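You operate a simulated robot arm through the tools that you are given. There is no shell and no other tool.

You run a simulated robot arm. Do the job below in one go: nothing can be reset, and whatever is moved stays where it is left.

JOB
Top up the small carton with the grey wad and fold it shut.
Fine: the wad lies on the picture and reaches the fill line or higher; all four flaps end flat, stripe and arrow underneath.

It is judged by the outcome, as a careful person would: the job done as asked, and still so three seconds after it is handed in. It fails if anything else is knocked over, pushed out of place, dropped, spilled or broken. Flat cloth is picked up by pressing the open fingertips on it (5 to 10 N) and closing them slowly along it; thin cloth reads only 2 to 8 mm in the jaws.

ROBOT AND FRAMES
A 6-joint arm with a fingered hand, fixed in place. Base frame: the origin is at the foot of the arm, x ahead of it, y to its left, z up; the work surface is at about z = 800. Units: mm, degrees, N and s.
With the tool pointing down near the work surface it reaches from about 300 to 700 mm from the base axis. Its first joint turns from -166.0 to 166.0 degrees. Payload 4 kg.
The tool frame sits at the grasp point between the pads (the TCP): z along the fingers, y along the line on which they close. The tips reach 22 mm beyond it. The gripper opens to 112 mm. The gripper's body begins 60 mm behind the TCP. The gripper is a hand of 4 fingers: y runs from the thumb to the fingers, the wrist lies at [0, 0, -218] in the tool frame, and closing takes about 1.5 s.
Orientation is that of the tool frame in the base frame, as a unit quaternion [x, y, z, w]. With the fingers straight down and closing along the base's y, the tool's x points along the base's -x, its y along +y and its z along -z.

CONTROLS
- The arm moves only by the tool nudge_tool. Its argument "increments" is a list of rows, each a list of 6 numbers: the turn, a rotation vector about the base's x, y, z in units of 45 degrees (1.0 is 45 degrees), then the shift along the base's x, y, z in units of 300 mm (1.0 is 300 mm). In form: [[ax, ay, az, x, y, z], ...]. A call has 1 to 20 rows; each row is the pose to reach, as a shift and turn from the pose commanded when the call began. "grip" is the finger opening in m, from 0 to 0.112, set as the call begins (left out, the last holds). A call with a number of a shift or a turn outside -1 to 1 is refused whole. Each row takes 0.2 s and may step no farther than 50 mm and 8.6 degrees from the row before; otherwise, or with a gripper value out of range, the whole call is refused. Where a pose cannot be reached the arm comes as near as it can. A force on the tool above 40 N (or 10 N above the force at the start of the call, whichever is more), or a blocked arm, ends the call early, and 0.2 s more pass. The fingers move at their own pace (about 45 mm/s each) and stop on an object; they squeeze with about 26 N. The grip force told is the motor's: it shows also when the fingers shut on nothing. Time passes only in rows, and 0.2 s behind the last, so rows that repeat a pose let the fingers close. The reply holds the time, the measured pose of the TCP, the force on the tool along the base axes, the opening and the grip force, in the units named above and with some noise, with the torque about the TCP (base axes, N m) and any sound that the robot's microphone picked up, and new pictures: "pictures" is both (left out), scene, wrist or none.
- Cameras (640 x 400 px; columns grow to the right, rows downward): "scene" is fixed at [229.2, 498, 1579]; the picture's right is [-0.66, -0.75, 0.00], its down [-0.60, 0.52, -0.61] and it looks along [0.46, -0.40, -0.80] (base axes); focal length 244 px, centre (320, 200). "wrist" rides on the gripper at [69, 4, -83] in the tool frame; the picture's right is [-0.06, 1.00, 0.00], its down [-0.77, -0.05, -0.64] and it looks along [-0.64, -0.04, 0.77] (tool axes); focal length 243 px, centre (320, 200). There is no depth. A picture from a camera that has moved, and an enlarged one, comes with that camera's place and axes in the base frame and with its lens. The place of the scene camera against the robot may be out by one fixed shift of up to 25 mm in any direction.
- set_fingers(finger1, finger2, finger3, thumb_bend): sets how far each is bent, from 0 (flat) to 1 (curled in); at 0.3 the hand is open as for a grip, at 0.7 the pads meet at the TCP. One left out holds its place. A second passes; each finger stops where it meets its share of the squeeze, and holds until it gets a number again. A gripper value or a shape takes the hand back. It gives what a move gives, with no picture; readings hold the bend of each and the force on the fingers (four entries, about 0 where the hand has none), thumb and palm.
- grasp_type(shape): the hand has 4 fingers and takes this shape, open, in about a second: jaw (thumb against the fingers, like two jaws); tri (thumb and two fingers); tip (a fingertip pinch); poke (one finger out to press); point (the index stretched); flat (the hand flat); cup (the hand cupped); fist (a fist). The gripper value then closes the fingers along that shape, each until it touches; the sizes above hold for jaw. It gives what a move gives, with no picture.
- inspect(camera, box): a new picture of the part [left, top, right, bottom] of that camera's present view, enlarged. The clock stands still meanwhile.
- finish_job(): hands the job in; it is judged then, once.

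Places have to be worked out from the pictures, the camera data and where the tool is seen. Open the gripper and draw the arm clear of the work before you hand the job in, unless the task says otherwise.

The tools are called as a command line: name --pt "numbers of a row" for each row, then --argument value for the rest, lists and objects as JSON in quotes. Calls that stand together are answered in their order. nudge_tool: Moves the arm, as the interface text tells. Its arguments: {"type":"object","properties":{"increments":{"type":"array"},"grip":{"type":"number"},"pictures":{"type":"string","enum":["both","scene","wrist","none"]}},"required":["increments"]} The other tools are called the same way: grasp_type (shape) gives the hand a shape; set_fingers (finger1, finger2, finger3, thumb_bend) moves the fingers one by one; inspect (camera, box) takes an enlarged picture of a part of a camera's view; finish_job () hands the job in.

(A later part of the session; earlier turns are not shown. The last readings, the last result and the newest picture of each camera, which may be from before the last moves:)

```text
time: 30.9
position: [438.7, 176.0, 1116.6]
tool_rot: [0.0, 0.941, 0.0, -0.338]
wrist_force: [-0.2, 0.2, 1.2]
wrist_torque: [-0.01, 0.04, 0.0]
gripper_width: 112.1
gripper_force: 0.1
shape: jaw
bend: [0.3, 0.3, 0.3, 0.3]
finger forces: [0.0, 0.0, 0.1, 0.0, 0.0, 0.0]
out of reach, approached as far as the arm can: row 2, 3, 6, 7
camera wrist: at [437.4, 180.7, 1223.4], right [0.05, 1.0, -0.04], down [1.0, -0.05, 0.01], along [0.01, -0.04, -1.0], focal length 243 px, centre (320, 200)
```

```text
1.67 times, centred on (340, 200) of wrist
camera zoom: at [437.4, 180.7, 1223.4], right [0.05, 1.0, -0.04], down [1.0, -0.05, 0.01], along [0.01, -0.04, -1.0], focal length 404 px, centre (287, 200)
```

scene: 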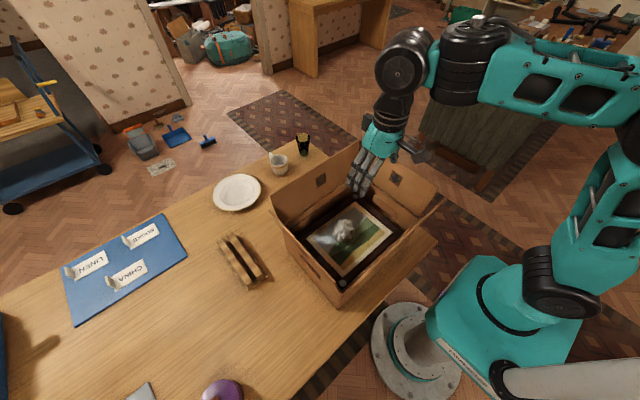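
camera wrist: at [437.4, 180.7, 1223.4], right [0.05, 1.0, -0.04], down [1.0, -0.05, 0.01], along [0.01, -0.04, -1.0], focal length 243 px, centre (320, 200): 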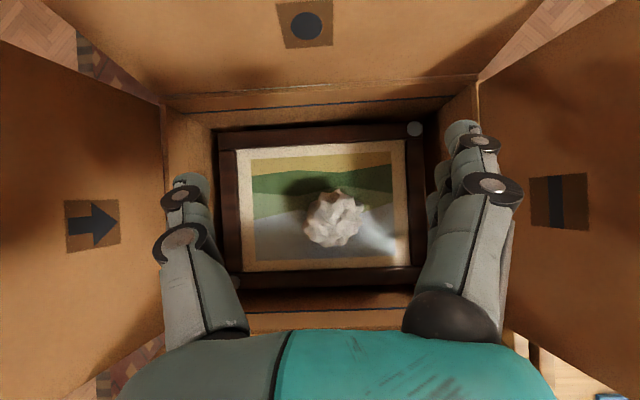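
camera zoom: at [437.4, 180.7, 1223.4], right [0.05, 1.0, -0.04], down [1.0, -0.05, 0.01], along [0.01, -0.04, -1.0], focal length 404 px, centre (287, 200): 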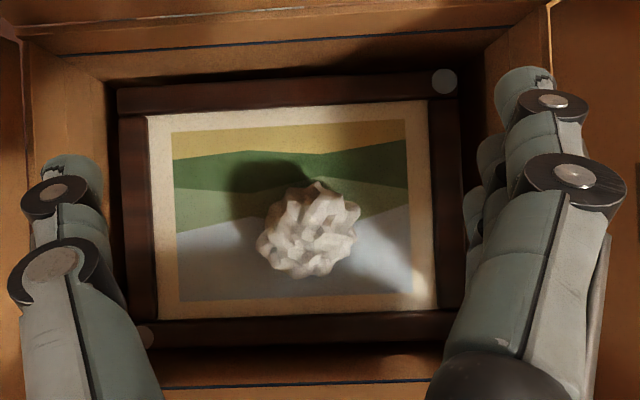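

The top view gives about 80 × 77 mm for the wad, but its height isn't certain enough. I'll straighten the hand, then take a low, near-side view from inside the carton to compare the wad top with the line.

nudge_tool --pt "0 -0.15 0 0.0 0.01 0.05" --pt "0 -0.3 0 0.0 0.02 0.1" --pt "0 -0.45 0 0.0 0.03 0.15" --pt "0 -0.6 0 0.0 0.033 0.15" --pt "0 -0.75 0 0 0.033 0.15" --pt "0 -0.878 0 0 0.033 0.15" --pt "0 -0.878 0 0 0.033 0.15" --pictures "none"

nudge_tool --pt "0 -0.15 0 0 0 0" --pt "0 -0.3 0 0 0 0" --pt "0 -0.444 0 0 0 -0.1" --pt "0 -0.444 0 0 0 -0.2" --pt "0 -0.444 0 0 0 -0.3" --pt "0 -0.444 0 0 0 -0.3" --pictures "both"

```text
time: 32.5
position: [463.8, 175.3, 1183.1]
tool_rot: [-0.001, 0.999, -0.03, -0.028]
wrist_force: [-0.5, 0.2, -0.7]
wrist_torque: [-0.03, -0.01, -0.02]
gripper_width: 111.9
gripper_force: 0.0
shape: jaw
bend: [0.3, 0.3, 0.3, 0.3]
finger forces: [0.0, 0.0, 0.0, 0.1, 0.0, 0.1]
out of reach, approached as far as the arm can: row 5, 6
```

```text
time: 34.0
position: [440.0, 186.8, 1071.5]
tool_rot: [0.0, 0.985, 0.001, 0.172]
wrist_force: [0.1, 0.1, 0.4]
wrist_torque: [0.02, -0.01, -0.02]
gripper_width: 112.3
gripper_force: 0.2
shape: jaw
bend: [0.3, 0.3, 0.3, 0.3]
finger forces: [0.1, 0.0, 0.1, 0.0, 0.0, 0.0]
out of reach, approached as far as the arm can: row 1
camera wrist: at [345.5, 190.7, 1124.6], right [0.06, 1.0, 0.02], down [0.5, -0.05, 0.86], along [0.86, -0.04, -0.5], focal length 243 px, centre (320, 200)
```

scene: 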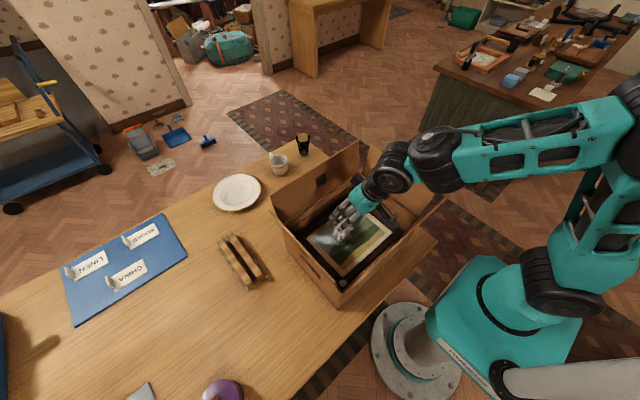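
wrist: 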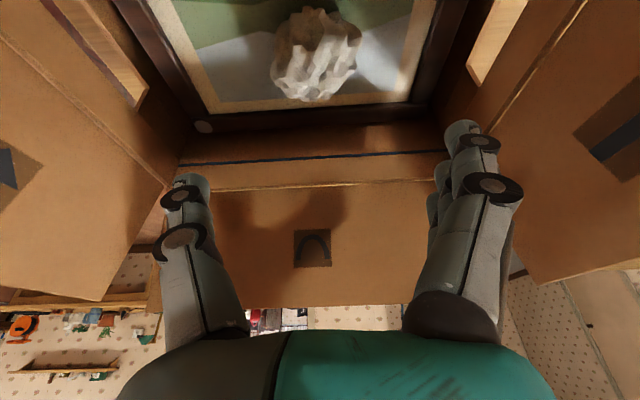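

I can see the wad and the fill line on the far wall in one view. I'll lower further in this tilted pose to look nearly level at the wad's top.

nudge_tool --pt "0 0 0 0 0 -0.12" --pt "0 0 0 0 0 -0.24" --pt "0 0 0 0 0 -0.34" --pt "0 0 0 0 0 -0.4" --pt "0 0 0 0 0 -0.4" --pictures "both"

inspect --camera "wrist" --box '[180, 60, 480, 300]'

```text
time: 35.1
position: [440.3, 186.1, 951.5]
tool_rot: [0.001, 0.985, 0.002, 0.172]
wrist_force: [0.6, 0.4, 0.6]
wrist_torque: [-0.01, 0.03, -0.01]
gripper_width: 112.3
gripper_force: 0.1
shape: jaw
bend: [0.3, 0.3, 0.3, 0.3]
finger forces: [0.0, 0.0, 0.1, 0.0, 0.0, 0.0]
camera wrist: at [345.8, 190.0, 1004.5], right [0.06, 1.0, 0.02], down [0.5, -0.05, 0.86], along [0.86, -0.04, -0.51], focal length 243 px, centre (320, 200)
```

scene: 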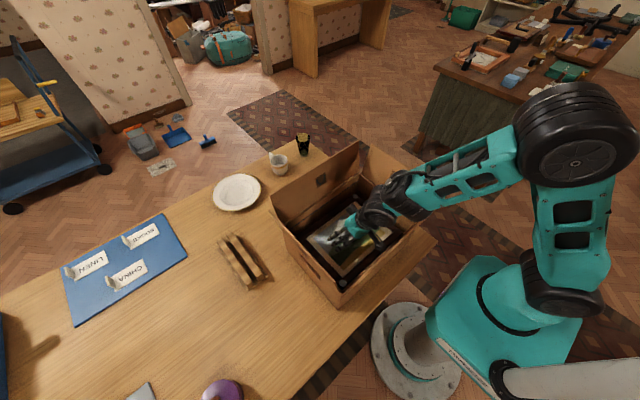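
wrist: 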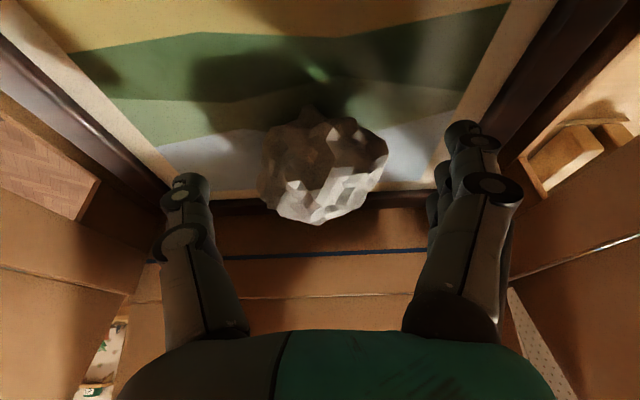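

```text
1.67 times, centred on (330, 180) of wrist
camera zoom: at [345.8, 190.0, 1004.5], right [0.06, 1.0, 0.02], down [0.5, -0.05, 0.86], along [0.86, -0.04, -0.51], focal length 404 px, centre (303, 233)
```

zoom: 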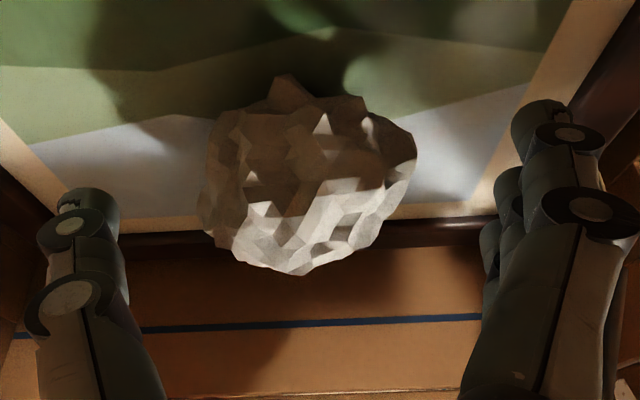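

The low view gives the fill line at z≈933, the rim at ≈968 and the wad's top at ≈946, so the wad is above the line and below the rim. Next I'll retreat upward and straighten the hand to start on the flaps.

nudge_tool --pt "0 0 0 0 0 0.12" --pt "0 0.0 0 0 0 0.25" --pt "0 0.1 0 0 0 0.4" --pt "0 0.25 0 0 0 0.55" --pt "0 0.4 0 0 0 0.7" --pt "0 0.444 0 0 0 0.7" --pt "0 0.444 0 0 0 0.7" --grip 0.0 --pictures "none"

nudge_tool --pt "0 0 0 -0.01 0.15 0" --pt "0 0 0 -0.03 0.3 0" --pt "0 0 0 -0.05 0.45 0" --pt "0 0 0 -0.067 0.6 0" --pt "0 0 0 -0.067 0.75 0" --pt "0 0 0 -0.067 0.9 0" --pt "0 0 0 -0.067 0.9 0" --pictures "both"

```text
time: 36.8
position: [438.4, 187.2, 1161.6]
tool_rot: [0.0, 1.0, 0.0, -0.002]
wrist_force: [-0.4, -0.1, -1.0]
wrist_torque: [-0.01, -0.04, -0.04]
gripper_width: 0.1
gripper_force: 16.0
shape: jaw
bend: [0.65, 0.57, 0.65, 0.65]
finger forces: [0.1, 0.1, 0.1, 0.0, 0.1, 0.0]
```

```text
time: 38.4
position: [419.7, 456.2, 1162.4]
tool_rot: [0.002, 1.0, 0.001, -0.003]
wrist_force: [0.2, 0.9, -1.3]
wrist_torque: [0.01, -0.05, -0.01]
gripper_width: 0.0
gripper_force: 25.8
shape: jaw
bend: [0.67, 0.55, 0.67, 0.66]
finger forces: [0.1, 0.0, 0.0, 0.1, 0.0, 0.0]
camera wrist: at [348.5, 460.3, 1243.5], right [0.06, 1.0, 0.0], down [0.77, -0.05, 0.64], along [0.64, -0.04, -0.77], focal length 243 px, centre (320, 200)
```

scene: 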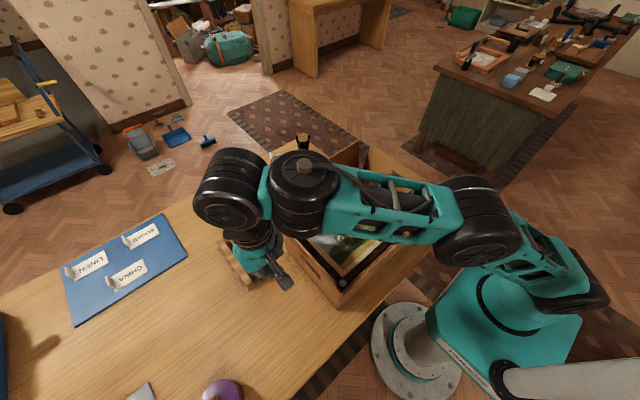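
wrist: 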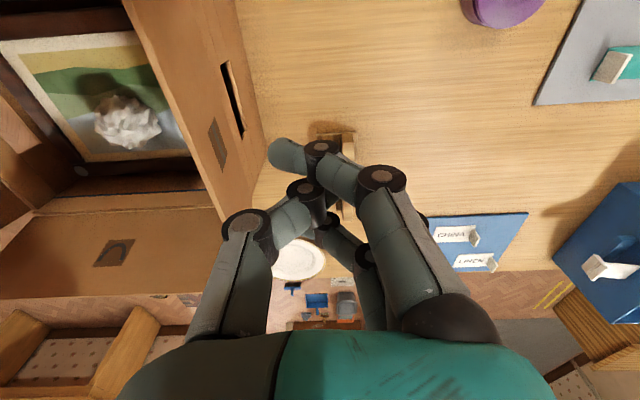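

The +y (stripe) flap leans outward with its edge near (y 381, z 1081), and my closed hand is outside it. I'll lower to z≈1040 beside the flap before pushing it inward.

nudge_tool --pt "0 0 0 0.02 0 -0.12" --pt "0 0 0 0.04 0 -0.25" --pt "0 0 0 0.05 0 -0.35" --pt "0 0 0 0.05 0 -0.407" --pt "0 0 0 0.05 0 -0.407" --pictures "both"

```text
time: 39.5
position: [433.8, 456.2, 1039.1]
tool_rot: [0.0, 1.0, 0.001, -0.001]
wrist_force: [-0.7, -0.2, -0.4]
wrist_torque: [0.01, -0.04, -0.01]
gripper_width: 0.0
gripper_force: 26.3
shape: jaw
bend: [0.67, 0.55, 0.67, 0.66]
finger forces: [0.0, 0.0, 0.0, 0.1, 0.1, 0.0]
camera wrist: at [364.1, 460.6, 1121.6], right [0.06, 1.0, 0.0], down [0.77, -0.05, 0.64], along [0.64, -0.04, -0.77], focal length 243 px, centre (320, 200)
```

scene: 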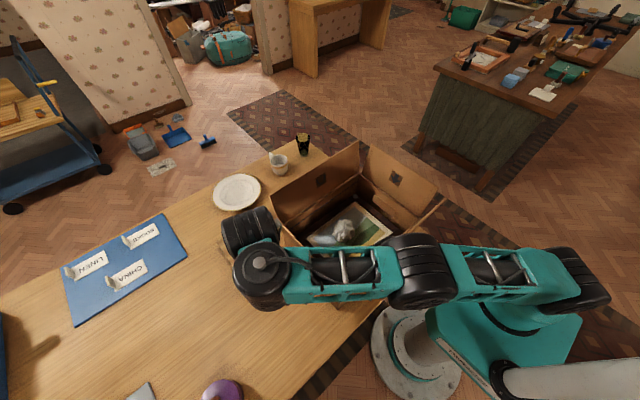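
wrist: 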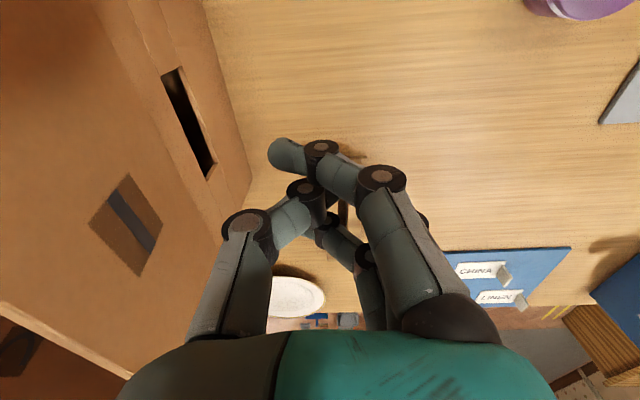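

The hand is beside the flap with the stripe symbol in view. I'll push slowly inward along a gentle arc and watch the force.

nudge_tool --pt "0 0 0 0 -0.067 0" --pt "0 0 0 0 -0.133 0" --pt "0 0 0 0 -0.167 0" --pt "0 0 0 0 -0.2 0" --pt "0 0 0 0 -0.233 0" --pt "0 0 0 0 -0.267 -0.003" --pt "0 0 0 0 -0.3 -0.01" --pt "0 0 0 0 -0.333 -0.02" --pt "0 0 0 0 -0.367 -0.03" --pictures "both"

```text
time: 41.5
position: [471.1, 381.4, 1055.3]
tool_rot: [0.0, 1.0, 0.0, -0.003]
wrist_force: [-0.5, -0.5, 0.6]
wrist_torque: [0.03, 0.02, 0.01]
gripper_width: 0.0
gripper_force: 26.5
shape: jaw
bend: [0.67, 0.55, 0.67, 0.66]
finger forces: [0.0, 0.1, 0.1, 0.1, 0.1, 0.1]
out of reach, approached as far as the arm can: row 2, 3, 4, 5, 6, 7, 8, 9
camera wrist: at [401.2, 386.7, 1138.1], right [0.06, 1.0, 0.0], down [0.77, -0.05, 0.64], along [0.64, -0.04, -0.77], focal length 243 px, centre (320, 200)
```

scene: 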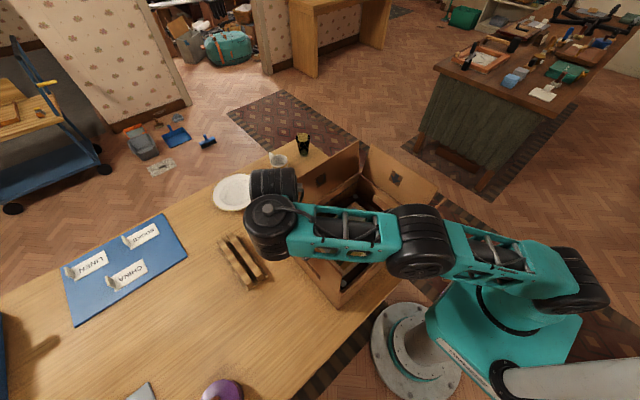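
wrist: 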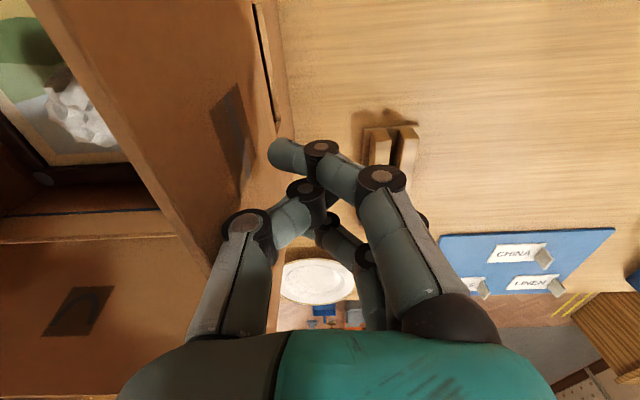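

The arm slid to x 471 because its solver reported poses out of reach. I'll back off a bit in y and toward x 440 to see how it responds.

nudge_tool --pt "0 0 0 -0.03 0.03 0" --pt "0 0 0 -0.06 0.06 0" --pt "0 0 0 -0.1 0.06 -0.03" --pictures "none"

```text
time: 42.4
position: [449.3, 408.0, 1052.6]
tool_rot: [-0.001, 1.0, 0.0, -0.003]
wrist_force: [-0.8, 0.3, -1.0]
wrist_torque: [0.01, 0.01, 0.01]
gripper_width: 0.0
gripper_force: 25.9
shape: jaw
bend: [0.67, 0.55, 0.67, 0.66]
finger forces: [0.0, 0.0, 0.0, 0.0, 0.0, 0.0]
out of reach, approached as far as the arm can: row 3
```

It still sticks near radius 606 at this height, though it passed freely at z 1160. I'll rise a bit and try moving inward from there to find out which poses work.

nudge_tool --pt "0 0 0 0 0.03 0.08" --pt "0 0 0 -0.03 0.03 0.16" --pt "0 0 0 -0.03 0.0 0.2" --pt "0 0 0 -0.03 -0.05 0.2" --pt "0 0 0 -0.03 -0.1 0.2" --pictures "scene"

```text
time: 43.5
position: [441.5, 379.7, 1110.9]
tool_rot: [0.0, 1.0, 0.001, -0.002]
wrist_force: [0.4, -0.9, 0.3]
wrist_torque: [0.03, 0.01, 0.01]
gripper_width: 0.0
gripper_force: 26.1
shape: jaw
bend: [0.67, 0.55, 0.67, 0.66]
finger forces: [0.0, 0.0, 0.0, 0.0, 0.1, 0.0]
```

scene: 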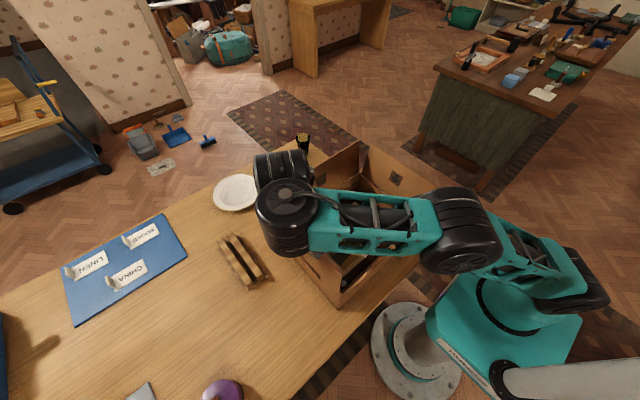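

At z 1111 it moves freely. I'll look at where the stripe flap stands now.

inspect --camera "wrist" --box '[0, 0, 640, 400]'

inspect --camera "scene" --box '[220, 130, 600, 370]'

```text
1.00 times, centred on (320, 200) of wrist (not enlarged: the box is as wide or as high as the picture)
camera zoom: at [371.3, 384.0, 1194.4], right [0.06, 1.0, 0.0], down [0.77, -0.05, 0.64], along [0.64, -0.04, -0.77], focal length 243 px, centre (320, 200)
```

zoom: 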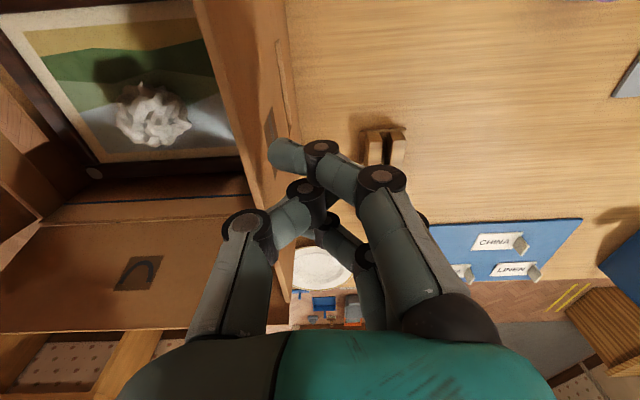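

```text
1.67 times, centred on (410, 250) of scene
camera zoom: at [229.2, 498.0, 1579.0], right [-0.66, -0.75, 0.0], down [-0.6, 0.52, -0.61], along [0.46, -0.4, -0.8], focal length 407 px, centre (170, 117)
```

zoom: 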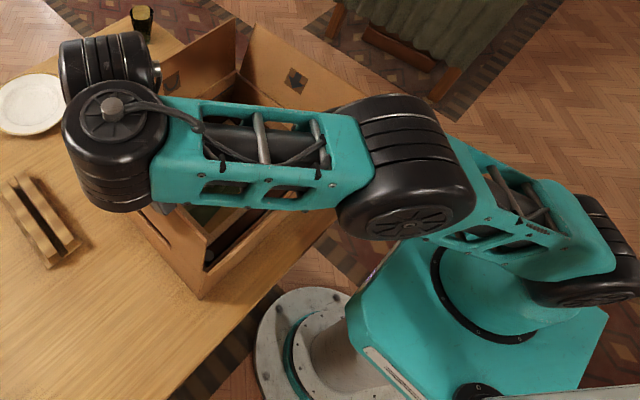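

The stripe flap now stands upright at y≈341 and stays where it's put, so the hinges hold by friction. I'll try continuing the push at a slightly higher level, which the arm seems to reach.

nudge_tool --pt "0 0 0 0 0.05 0" --pt "0 0 0 0 0.07 -0.05" --pt "0 0 0 0 0.07 -0.09" --pt "0 0 0 0 0.03 -0.09" --pt "0 0 0 0 0.0 -0.09" --pt "0 0 0 0 -0.03 -0.09" --pt "0 0 0 0 -0.06 -0.09" --pictures "wrist"

```text
time: 45.1
position: [453.7, 372.3, 1094.6]
tool_rot: [0.001, 1.0, 0.0, -0.003]
wrist_force: [-0.1, -1.1, -0.3]
wrist_torque: [-0.01, 0.02, 0.02]
gripper_width: 0.0
gripper_force: 25.9
shape: jaw
bend: [0.67, 0.55, 0.67, 0.66]
finger forces: [0.0, 0.0, 0.0, 0.1, 0.0, 0.0]
out of reach, approached as far as the arm can: row 5, 6, 7
camera wrist: at [383.4, 375.7, 1177.1], right [0.07, 1.0, 0.0], down [0.77, -0.05, 0.64], along [0.64, -0.04, -0.77], focal length 243 px, centre (320, 200)
```

wrist: 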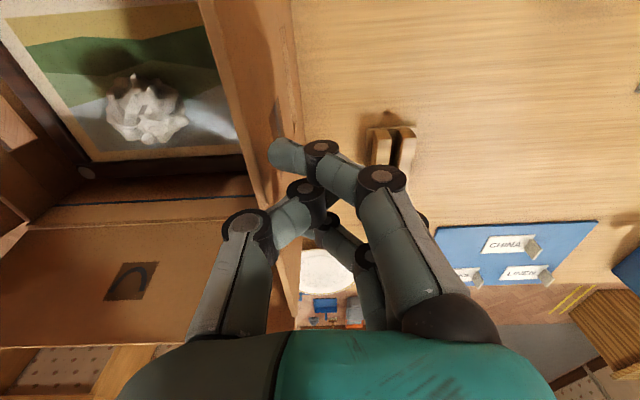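

There's a solver barrier at low heights from this side. I'll go back up and inward over the carton, the way it passed before, then work the flap with the hand tilted outward so the wrist stays closer in.

nudge_tool --pt "0 0 0 0 0.02 0.1" --pt "0 0 0 0 0.02 0.22" --pt "0 0 0 0 -0.1 0.25" --pt "0 0 0 0 -0.22 0.27" --pt "0 0 0 0 -0.35 0.27" --pt "0 0 0 0 -0.47 0.27" --pt "0 0 0 0 -0.47 0.27" --pictures "both"

```text
time: 46.8
position: [470.3, 222.7, 1185.4]
tool_rot: [0.001, 1.0, -0.02, -0.004]
wrist_force: [0.0, 0.2, 0.4]
wrist_torque: [-0.02, 0.03, -0.02]
gripper_width: 0.1
gripper_force: 26.0
shape: jaw
bend: [0.67, 0.55, 0.67, 0.66]
finger forces: [0.0, 0.1, 0.1, 0.0, 0.1, 0.0]
out of reach, approached as far as the arm can: row 6, 7
camera wrist: at [399.9, 229.9, 1266.9], right [0.06, 1.0, -0.04], down [0.77, -0.03, 0.64], along [0.64, -0.07, -0.77], focal length 243 px, centre (320, 200)
```

scene: 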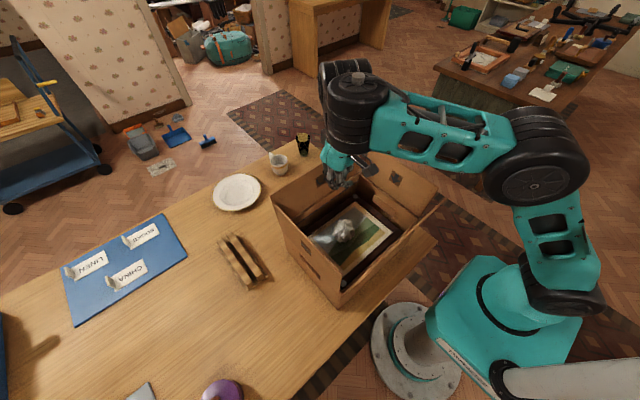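
wrist: 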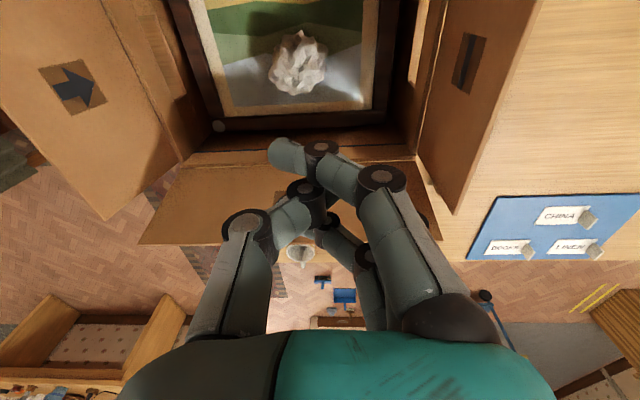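

The flap now stands upright. The arm stopped oddly near x 470, so I'll try stepping on to a pose that worked before, (440,190,1165).

nudge_tool --pt "0 0 0 -0.1 -0.11 -0.07" --pt "0 0 0 -0.1 -0.11 -0.07" --pt "0 0 0 -0.1 -0.11 -0.07" --pictures "none"

```text
time: 47.5
position: [465.6, 207.8, 1186.5]
tool_rot: [0.0, 0.999, -0.032, -0.005]
wrist_force: [0.0, -0.8, 0.1]
wrist_torque: [0.0, -0.03, -0.02]
gripper_width: 0.0
gripper_force: 25.8
shape: jaw
bend: [0.67, 0.55, 0.67, 0.66]
finger forces: [0.0, 0.1, 0.0, 0.0, 0.1, 0.1]
out of reach, approached as far as the arm can: row 1
```

Rows 2 and 3 were accepted but the arm may still be on its way, so I'll hold and read again.

nudge_tool --pt "0 0 0 0 0 0" --pt "0 0 0 0 0 0" --pt "0 0 0 0 0 0" --pictures "wrist"

```text
time: 48.4
position: [467.1, 207.4, 1186.3]
tool_rot: [-0.001, 1.0, -0.031, -0.004]
wrist_force: [0.6, 0.0, -1.5]
wrist_torque: [0.0, 0.0, 0.03]
gripper_width: 0.4
gripper_force: 26.4
shape: jaw
bend: [0.67, 0.55, 0.67, 0.66]
finger forces: [0.1, 0.0, 0.1, 0.0, 0.0, 0.0]
camera wrist: at [395.7, 217.5, 1268.3], right [0.06, 1.0, -0.06], down [0.77, -0.01, 0.64], along [0.64, -0.09, -0.77], focal length 243 px, centre (320, 200)
```

wrist: 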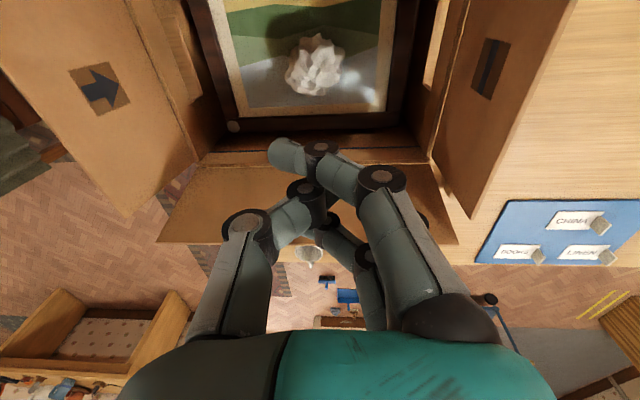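

The limit looks like the wrist bend: it sticks when the tool is vertical with the arm high and extended, and outward tilt relieves it. I'll tilt the fingers outward a bit while coming lower over the carton to free it.

nudge_tool --pt "0.04 -0.15 0 -0.02 0 -0.03" --pt "0.08 -0.3 0 -0.05 0 -0.08" --pt "0.08 -0.4 0 -0.09 0 -0.14" --pt "0.08 -0.4 0 -0.09 0 -0.2" --pt "0.08 -0.4 0 -0.09 0 -0.2" --pictures "scene"

```text
time: 49.5
position: [397.5, 198.9, 1094.7]
tool_rot: [0.001, 0.987, 0.032, 0.155]
wrist_force: [-0.7, -0.6, -0.9]
wrist_torque: [0.02, 0.0, 0.01]
gripper_width: 0.2
gripper_force: 25.7
shape: jaw
bend: [0.67, 0.55, 0.67, 0.66]
finger forces: [0.0, 0.0, 0.0, 0.0, 0.0, 0.0]
out of reach, approached as far as the arm can: row 1
```

scene: 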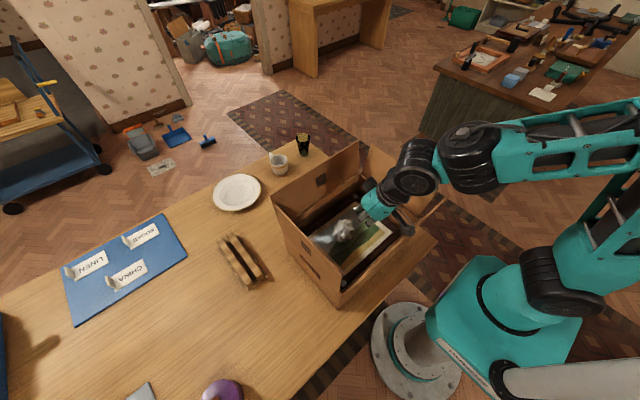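

The arm is free again with the elbow high. New plan: open the jaw and straddle the upright flap from above, with the fingers outside and the thumb inside, then draw it inward. First I'll straighten up and move above it.

nudge_tool --pt "-0.04 0.15 0 0.04 0 0.04" --pt "-0.082 0.3 0 0.09 0 0.07" --pt "-0.082 0.398 0 0.142 0 0.095" --pt "-0.082 0.398 0 0.142 0.12 0.095" --pt "-0.082 0.398 0 0.142 0.24 0.095" --pt "-0.082 0.398 0 0.142 0.36 0.095" --pt "-0.082 0.398 0 0.142 0.36 0.095" --pt "-0.082 0.398 0 0.142 0.36 0.095" --grip 0.112 --pictures "both"

```text
time: 51.4
position: [441.0, 305.7, 1123.9]
tool_rot: [-0.001, 1.0, 0.001, 0.0]
wrist_force: [-0.1, 0.0, 0.2]
wrist_torque: [-0.01, -0.02, 0.03]
gripper_width: 111.9
gripper_force: 0.2
shape: jaw
bend: [0.3, 0.3, 0.3, 0.3]
finger forces: [0.1, 0.0, 0.0, 0.1, 0.1, 0.1]
camera wrist: at [370.7, 310.5, 1207.0], right [0.06, 1.0, 0.0], down [0.77, -0.05, 0.64], along [0.64, -0.04, -0.77], focal length 243 px, centre (320, 200)
```

scene: 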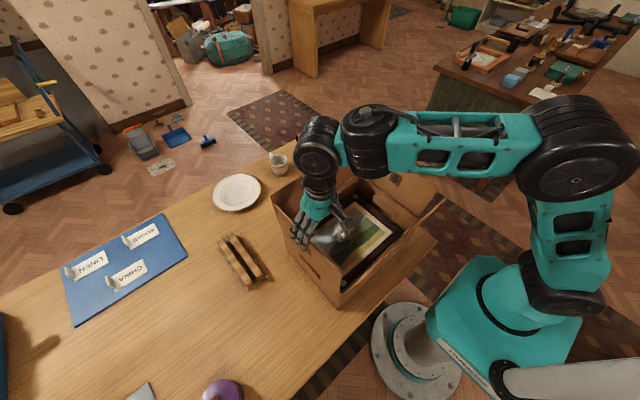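
wrist: 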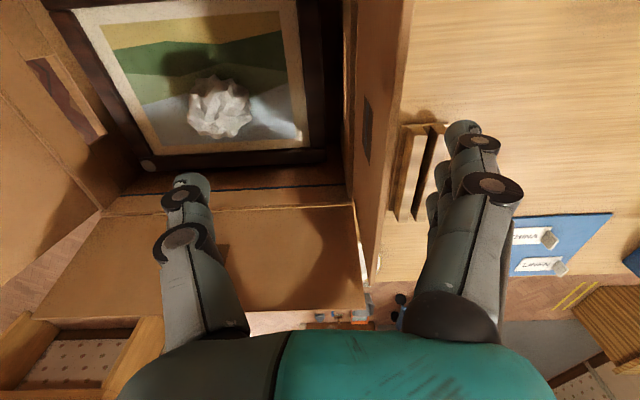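

The flap (edge at y≈345) lies between the thumb and the fingers. I'll lower so the fingertips reach about 40 mm below its edge.

nudge_tool --pt "0 0 0 0 0.01 -0.06" --pt "0 0 0 0 0.02 -0.12" --pt "0 0 0 0 0.02 -0.18" --pt "0 0 0 0 0.02 -0.18" --pictures "both"

```text
time: 52.4
position: [440.6, 312.9, 1070.0]
tool_rot: [0.0, 1.0, 0.0, 0.0]
wrist_force: [0.3, -0.3, -0.6]
wrist_torque: [0.02, -0.01, -0.03]
gripper_width: 112.1
gripper_force: 0.2
shape: jaw
bend: [0.3, 0.3, 0.3, 0.3]
finger forces: [0.0, 0.0, 0.0, 0.0, 0.0, 0.0]
camera wrist: at [369.7, 316.8, 1152.5], right [0.06, 1.0, 0.0], down [0.77, -0.05, 0.64], along [0.64, -0.04, -0.77], focal length 243 px, centre (320, 200)
```

scene: 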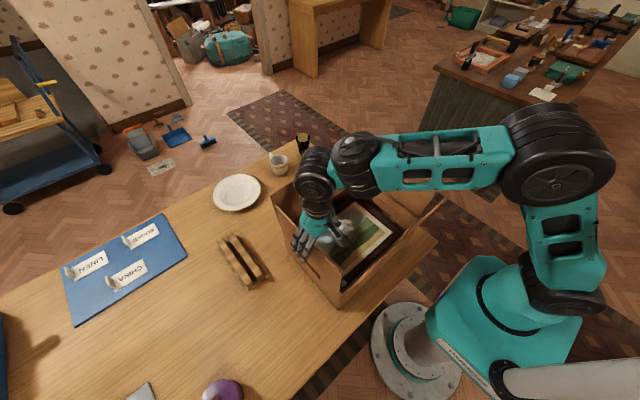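
wrist: 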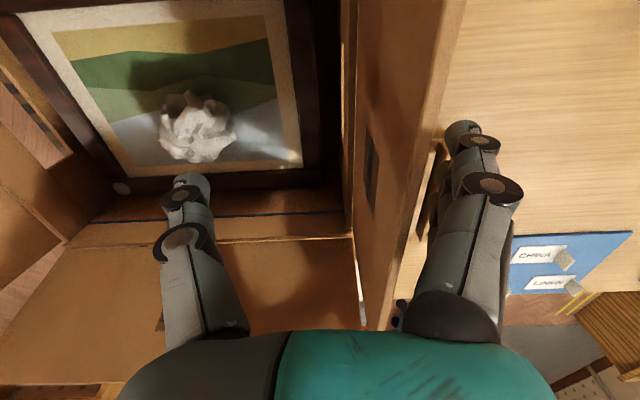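

The fingers are outside and below the flap's edge. I'll draw the flap inward along an arc to about 55° past upright.

nudge_tool --pt "0 0 0 0 -0.05 -0.01" --pt "0 0 0 0 -0.093 -0.023" --pt "0 0 0 0 -0.138 -0.031" --pt "0 0 0 0 -0.183 -0.04" --pt "0 0 0 0 -0.223 -0.062" --pt "0 0 0 0 -0.263 -0.087" --pt "0 0 0 0 -0.287 -0.112" --pt "0 0 0 0 -0.31 -0.137" --pt "0 0 0 0 -0.31 -0.137" --pictures "both"

```text
time: 54.4
position: [440.4, 218.3, 1029.9]
tool_rot: [0.0, 1.0, 0.0, -0.002]
wrist_force: [0.4, 0.2, -0.6]
wrist_torque: [0.01, -0.01, 0.01]
gripper_width: 111.8
gripper_force: 0.2
shape: jaw
bend: [0.3, 0.3, 0.3, 0.3]
finger forces: [0.0, 0.0, 0.1, 0.1, 0.1, 0.1]
camera wrist: at [369.3, 223.4, 1111.0], right [0.06, 1.0, 0.0], down [0.77, -0.05, 0.64], along [0.64, -0.04, -0.77], focal length 243 px, centre (320, 200)
```

scene: 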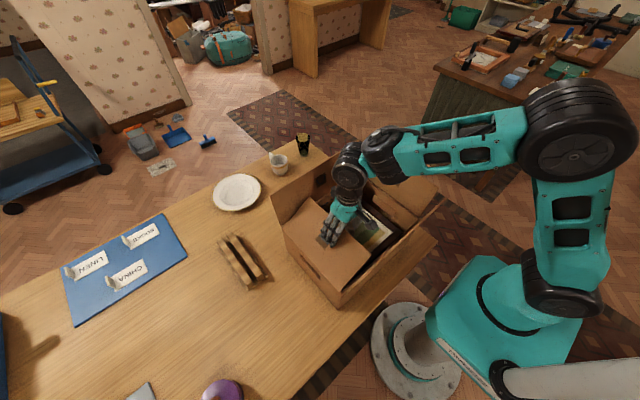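
wrist: 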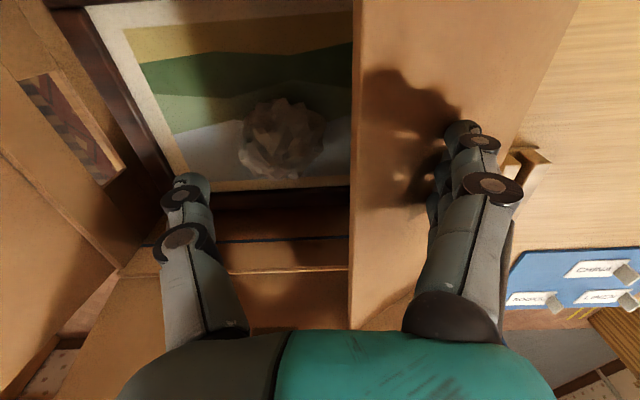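

The stripe flap is folding inward smoothly with almost no force. I'll continue the arc down to nearly flat, where the fingertips reach about z 971.

nudge_tool --pt "0 0 0 0 -0.03 -0.03" --pt "0 0 0 0 -0.04 -0.055" --pt "0 0 0 0 -0.047 -0.08" --pt "0 0 0 0 -0.052 -0.103" --pt "0 0 0 0 -0.055 -0.117" --pt "0 0 0 0 -0.055 -0.117" --pictures "both"

```text
time: 55.8
position: [438.8, 203.0, 993.7]
tool_rot: [0.0, 1.0, 0.0, 0.0]
wrist_force: [0.1, -0.1, 0.1]
wrist_torque: [0.03, -0.03, 0.01]
gripper_width: 112.1
gripper_force: 0.1
shape: jaw
bend: [0.3, 0.3, 0.3, 0.3]
finger forces: [0.0, 0.0, 0.0, 0.1, 0.1, 0.0]
camera wrist: at [368.7, 207.4, 1075.5], right [0.06, 1.0, 0.0], down [0.77, -0.05, 0.64], along [0.64, -0.04, -0.77], focal length 243 px, centre (320, 200)
```

scene: 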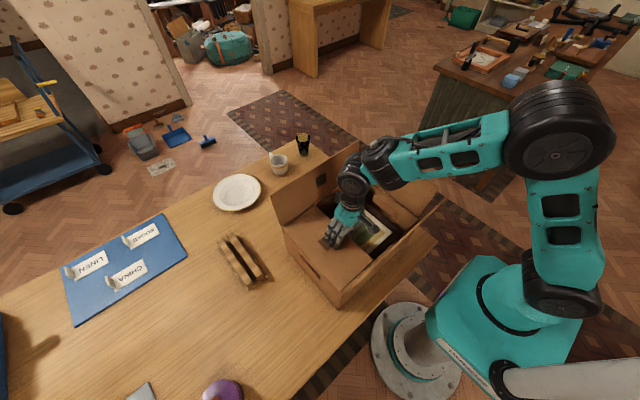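
wrist: 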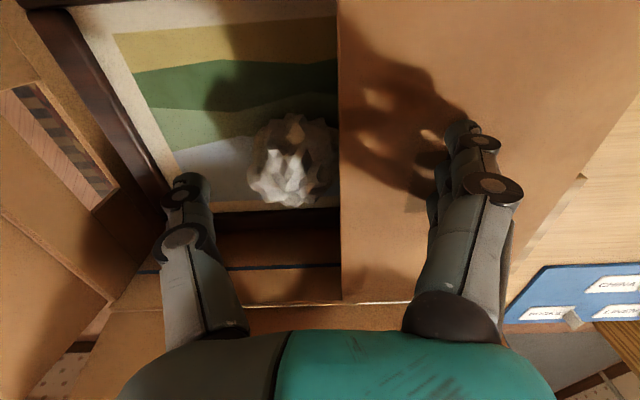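

The stripe flap now looks flat, with its free edge at z≈970 and y≈213. I'll rise and move over to the arrow flap on the -y side, with the thumb to go outside it.

nudge_tool --pt "0 0 0 0 0 0.12" --pt "0 0 0 0 0 0.28" --pt "0 0 0 0 -0.04 0.44" --pt "0 0 0 0 -0.2 0.44" --pt "0 0 0 0 -0.36 0.44" --pt "0 0 0 0 -0.52 0.44" --pt "0 0 0 0 -0.677 0.44" --pt "0 0 0 0 -0.677 0.44" --pictures "both"

```text
time: 57.5
position: [438.8, -1.5, 1127.0]
tool_rot: [0.0, 1.0, 0.0, -0.001]
wrist_force: [0.2, -0.3, -0.8]
wrist_torque: [0.0, -0.05, -0.02]
gripper_width: 111.9
gripper_force: 0.1
shape: jaw
bend: [0.3, 0.3, 0.3, 0.3]
finger forces: [0.0, 0.0, 0.0, 0.1, 0.0, 0.1]
camera wrist: at [367.9, 2.6, 1209.8], right [0.06, 1.0, 0.0], down [0.77, -0.05, 0.64], along [0.64, -0.04, -0.77], focal length 243 px, centre (320, 200)
```

scene: 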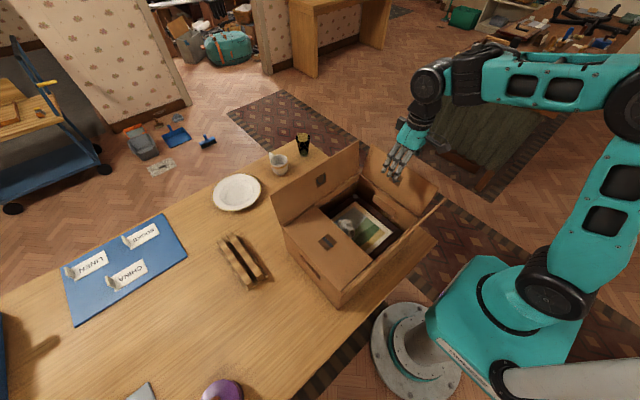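
wrist: 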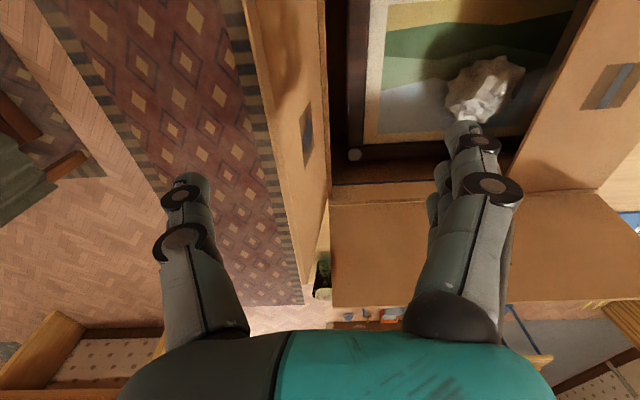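

The stripe flap lies flat and the arrow flap's edge (y≈-28) is between thumb and fingers. I'll descend to straddle it.

nudge_tool --pt "0 0 0 0 0 -0.08" --pt "0 0 0 0 0 -0.16" --pt "0 0 0 0 0 -0.223" --pt "0 0 0 0 0 -0.223" --pictures "both"

```text
time: 58.5
position: [438.4, -1.0, 1059.9]
tool_rot: [0.0, 1.0, 0.001, -0.002]
wrist_force: [-0.7, -0.6, -0.8]
wrist_torque: [0.01, -0.02, -0.02]
gripper_width: 111.8
gripper_force: 0.0
shape: jaw
bend: [0.3, 0.3, 0.3, 0.3]
finger forces: [0.0, 0.0, 0.0, 0.0, 0.0, 0.0]
camera wrist: at [368.9, 4.2, 1142.2], right [0.06, 1.0, 0.0], down [0.77, -0.05, 0.64], along [0.64, -0.04, -0.77], focal length 243 px, centre (320, 200)
```

scene: 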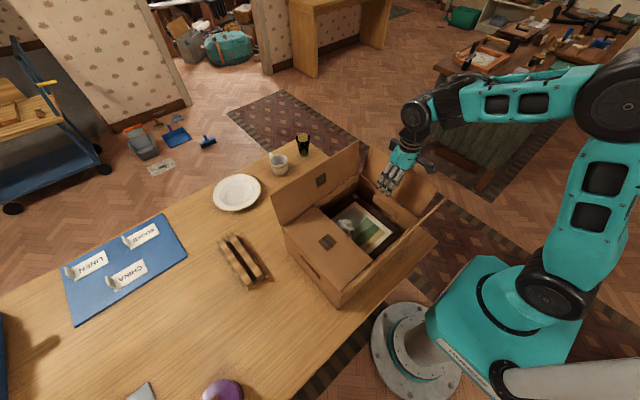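
wrist: 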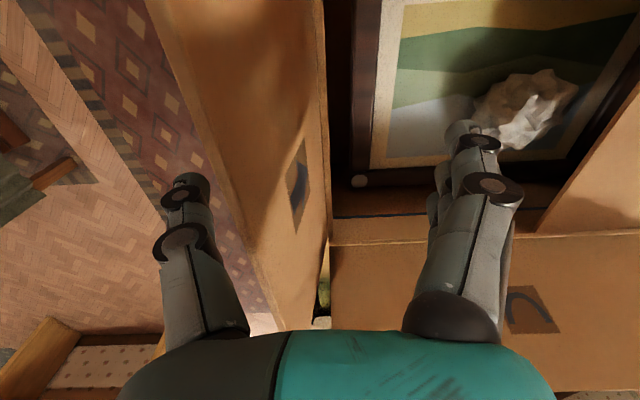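

Straddled. Now I'll draw the arrow flap inward on the mirrored arc and down to flat in one slow sweep.

nudge_tool --pt "0 0 0 0 0.06 0" --pt "0 0 0 0 0.113 -0.005" --pt "0 0 0 0 0.16 0.005" --pt "0 0 0 0 0.203 0.01" --pt "0 0 0 0 0.25 0.003" --pt "0 0 0 0 0.293 -0.007" --pt "0 0 0 0 0.333 -0.03" --pt "0 0 0 0 0.37 -0.057" --pt "0 0 0 0 0.39 -0.085" --pt "0 0 0 0 0.407 -0.113" --pt "0 0 0 0 0.42 -0.135" --pt "0 0 0 0 0.436 -0.155" --pt "0 0 0 0 0.438 -0.175" --pt "0 0 0 0 0.44 -0.195" --pt "0 0 0 0 0.44 -0.21" --pt "0 0 0 0 0.44 -0.221" --pt "0 0 0 0 0.44 -0.221" --pictures "both"

```text
time: 62.1
position: [439.5, 130.7, 992.5]
tool_rot: [0.0, 1.0, 0.001, -0.001]
wrist_force: [-0.7, -0.6, -0.2]
wrist_torque: [-0.01, 0.0, -0.01]
gripper_width: 111.9
gripper_force: 0.0
shape: jaw
bend: [0.3, 0.3, 0.3, 0.3]
finger forces: [0.0, 0.0, 0.0, 0.1, 0.1, 0.0]
camera wrist: at [369.3, 135.6, 1074.2], right [0.06, 1.0, 0.0], down [0.77, -0.05, 0.64], along [0.64, -0.04, -0.77], focal length 243 px, centre (320, 200)
```

scene: 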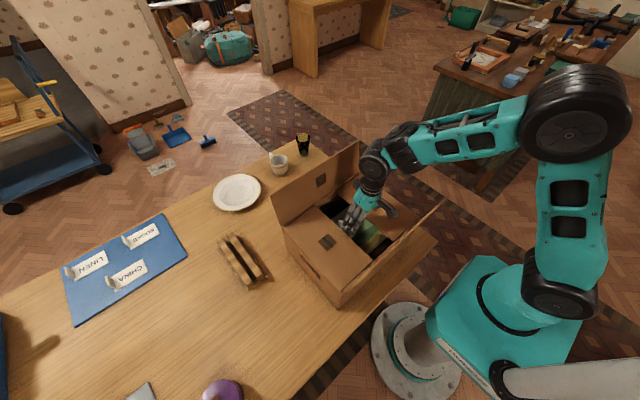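
wrist: 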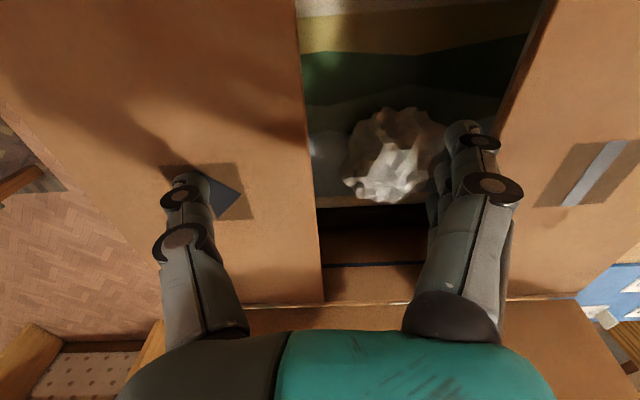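

Both under flaps, stripe and arrow, are down flat. I'll rise, then yaw the hand so it closes along x for the curve and dot flaps.

nudge_tool --pt "0 0 0 0 0 0.12" --pt "0 0 0 0 0 0.26" --pt "0 0 0 -0.03 0.04 0.4" --pt "0 0 0 -0.08 0.08 0.52" --pt "0 0 0 -0.13 0.13 0.52" --pt "0 0 -0.18 -0.13 0.13 0.52" --pt "0 0 -0.36 -0.13 0.13 0.52" --pt "0 0 -0.54 -0.13 0.13 0.52" --pt "0 0 -0.72 -0.13 0.13 0.52" --pt "0 0 -0.9 -0.13 0.13 0.52" --pt "0 0 -1.0 -0.13 0.13 0.52" --pt "0 0 -1.0 -0.13 0.13 0.52" --pictures "both"

```text
time: 64.8
position: [401.2, 171.5, 1148.6]
tool_rot: [0.384, 0.923, -0.001, -0.001]
wrist_force: [0.1, 0.6, -0.4]
wrist_torque: [-0.03, 0.01, 0.01]
gripper_width: 112.2
gripper_force: 0.0
shape: jaw
bend: [0.3, 0.3, 0.3, 0.3]
finger forces: [0.0, 0.0, 0.0, 0.1, 0.1, 0.1]
camera wrist: at [353.2, 223.0, 1230.4], right [0.75, 0.66, 0.0], down [0.51, -0.58, 0.64], along [0.42, -0.48, -0.77], focal length 243 px, centre (320, 200)
```

scene: 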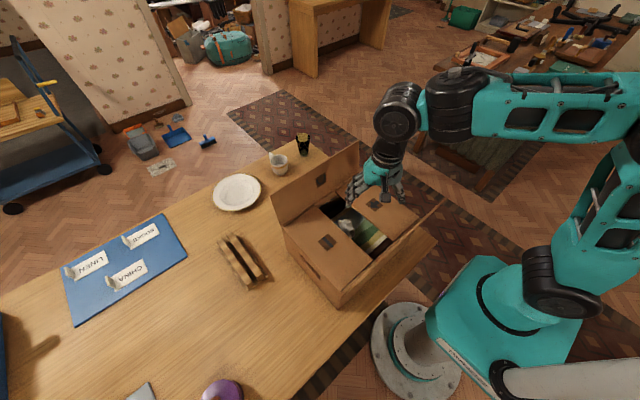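
wrist: 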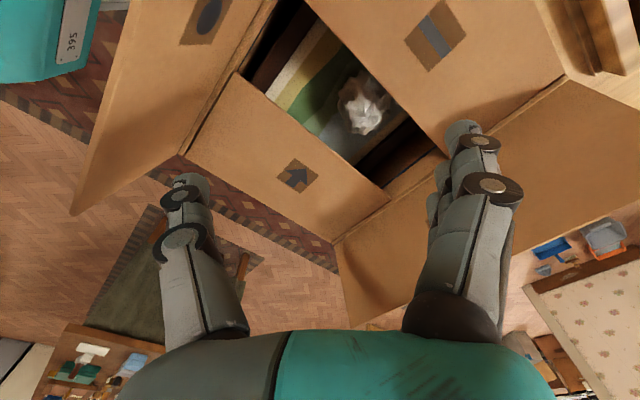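

The flaps lie flat and the wad shows in the gap between them. I'll rotate the remaining 45° so the jaw closes along x.

nudge_tool --pt "0 0 -0.18 0 0 0" --pt "0 0 -0.36 0 0 0" --pt "0 0 -0.54 0 0 0" --pt "0 0 -0.72 0 0 0" --pt "0 0 -0.9 0 0 0" --pt "0 0 -1.0 0 0 0" --pt "0 0 -1.0 0 0 0" --pictures "both"

inspect --camera "scene" --box '[260, 130, 460, 310]'

```text
time: 66.3
position: [399.4, 170.3, 1148.1]
tool_rot: [0.707, 0.707, 0.0, 0.0]
wrist_force: [-0.7, 0.4, 0.0]
wrist_torque: [0.0, -0.02, -0.01]
gripper_width: 112.0
gripper_force: 0.1
shape: jaw
bend: [0.3, 0.3, 0.3, 0.3]
finger forces: [0.0, 0.0, 0.0, 0.0, 0.1, 0.1]
camera wrist: at [403.7, 239.6, 1230.1], right [1.0, -0.07, 0.0], down [-0.05, -0.77, 0.64], along [-0.04, -0.64, -0.77], focal length 243 px, centre (320, 200)
```

scene: 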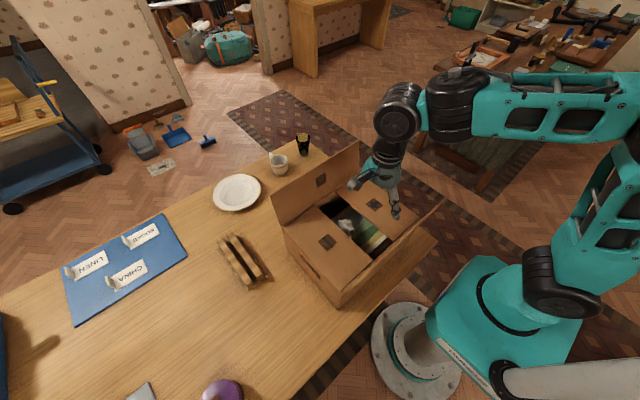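
wrist: 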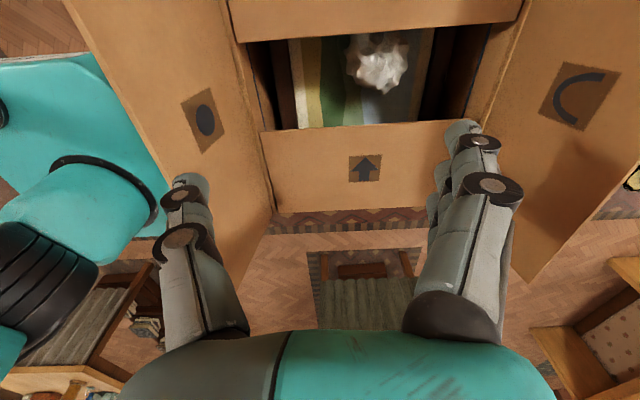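

```text
2.22 times, centred on (360, 220) of scene
camera zoom: at [229.2, 498.0, 1579.0], right [-0.66, -0.75, 0.0], down [-0.6, 0.52, -0.61], along [0.46, -0.4, -0.8], focal length 542 px, centre (231, 156)
```

zoom: 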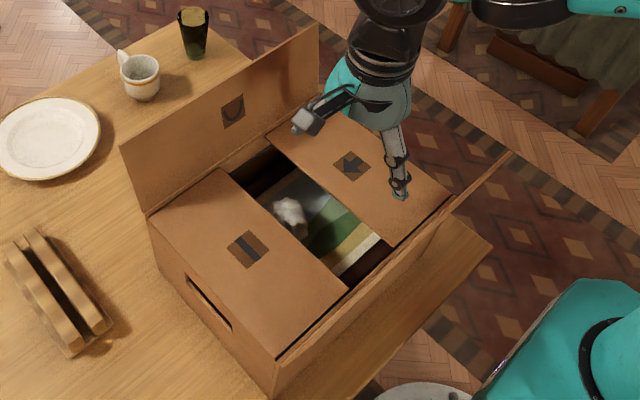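

Everything sits well, and the jaw now closes along x. I'll move over the dot flap on the -x side (edge x≈290, z≈1090) with the thumb outside, then lower to straddle it.

nudge_tool --pt "0 0 0 -0.1 0 0" --pt "0 0 0 -0.217 0 0" --pt "0 0 0 -0.217 0 -0.06" --pt "0 0 0 -0.217 0 -0.06" --pictures "both"

```text
time: 67.3
position: [333.8, 169.9, 1130.4]
tool_rot: [0.707, 0.707, 0.001, 0.0]
wrist_force: [-0.2, -0.6, -1.3]
wrist_torque: [0.01, -0.04, -0.04]
gripper_width: 112.0
gripper_force: 0.1
shape: jaw
bend: [0.3, 0.3, 0.3, 0.3]
finger forces: [0.1, 0.0, 0.1, 0.0, 0.0, 0.1]
camera wrist: at [337.8, 239.1, 1212.6], right [1.0, -0.06, 0.0], down [-0.05, -0.77, 0.64], along [-0.04, -0.64, -0.77], focal length 243 px, centre (320, 200)
```

scene: 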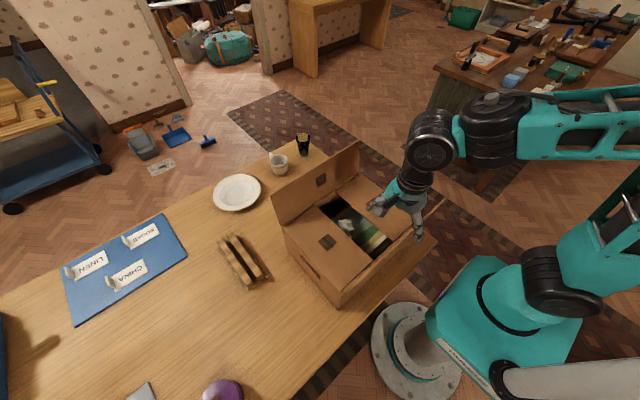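
wrist: 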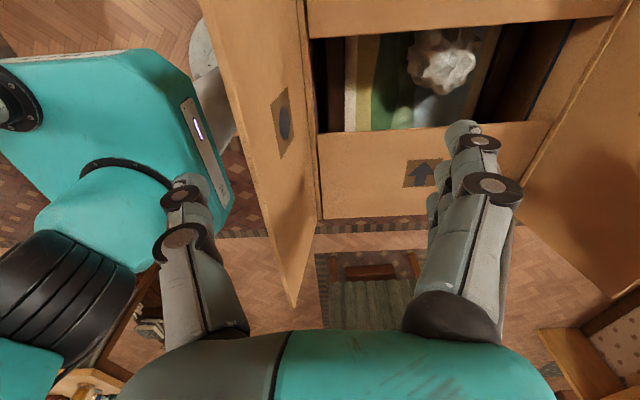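

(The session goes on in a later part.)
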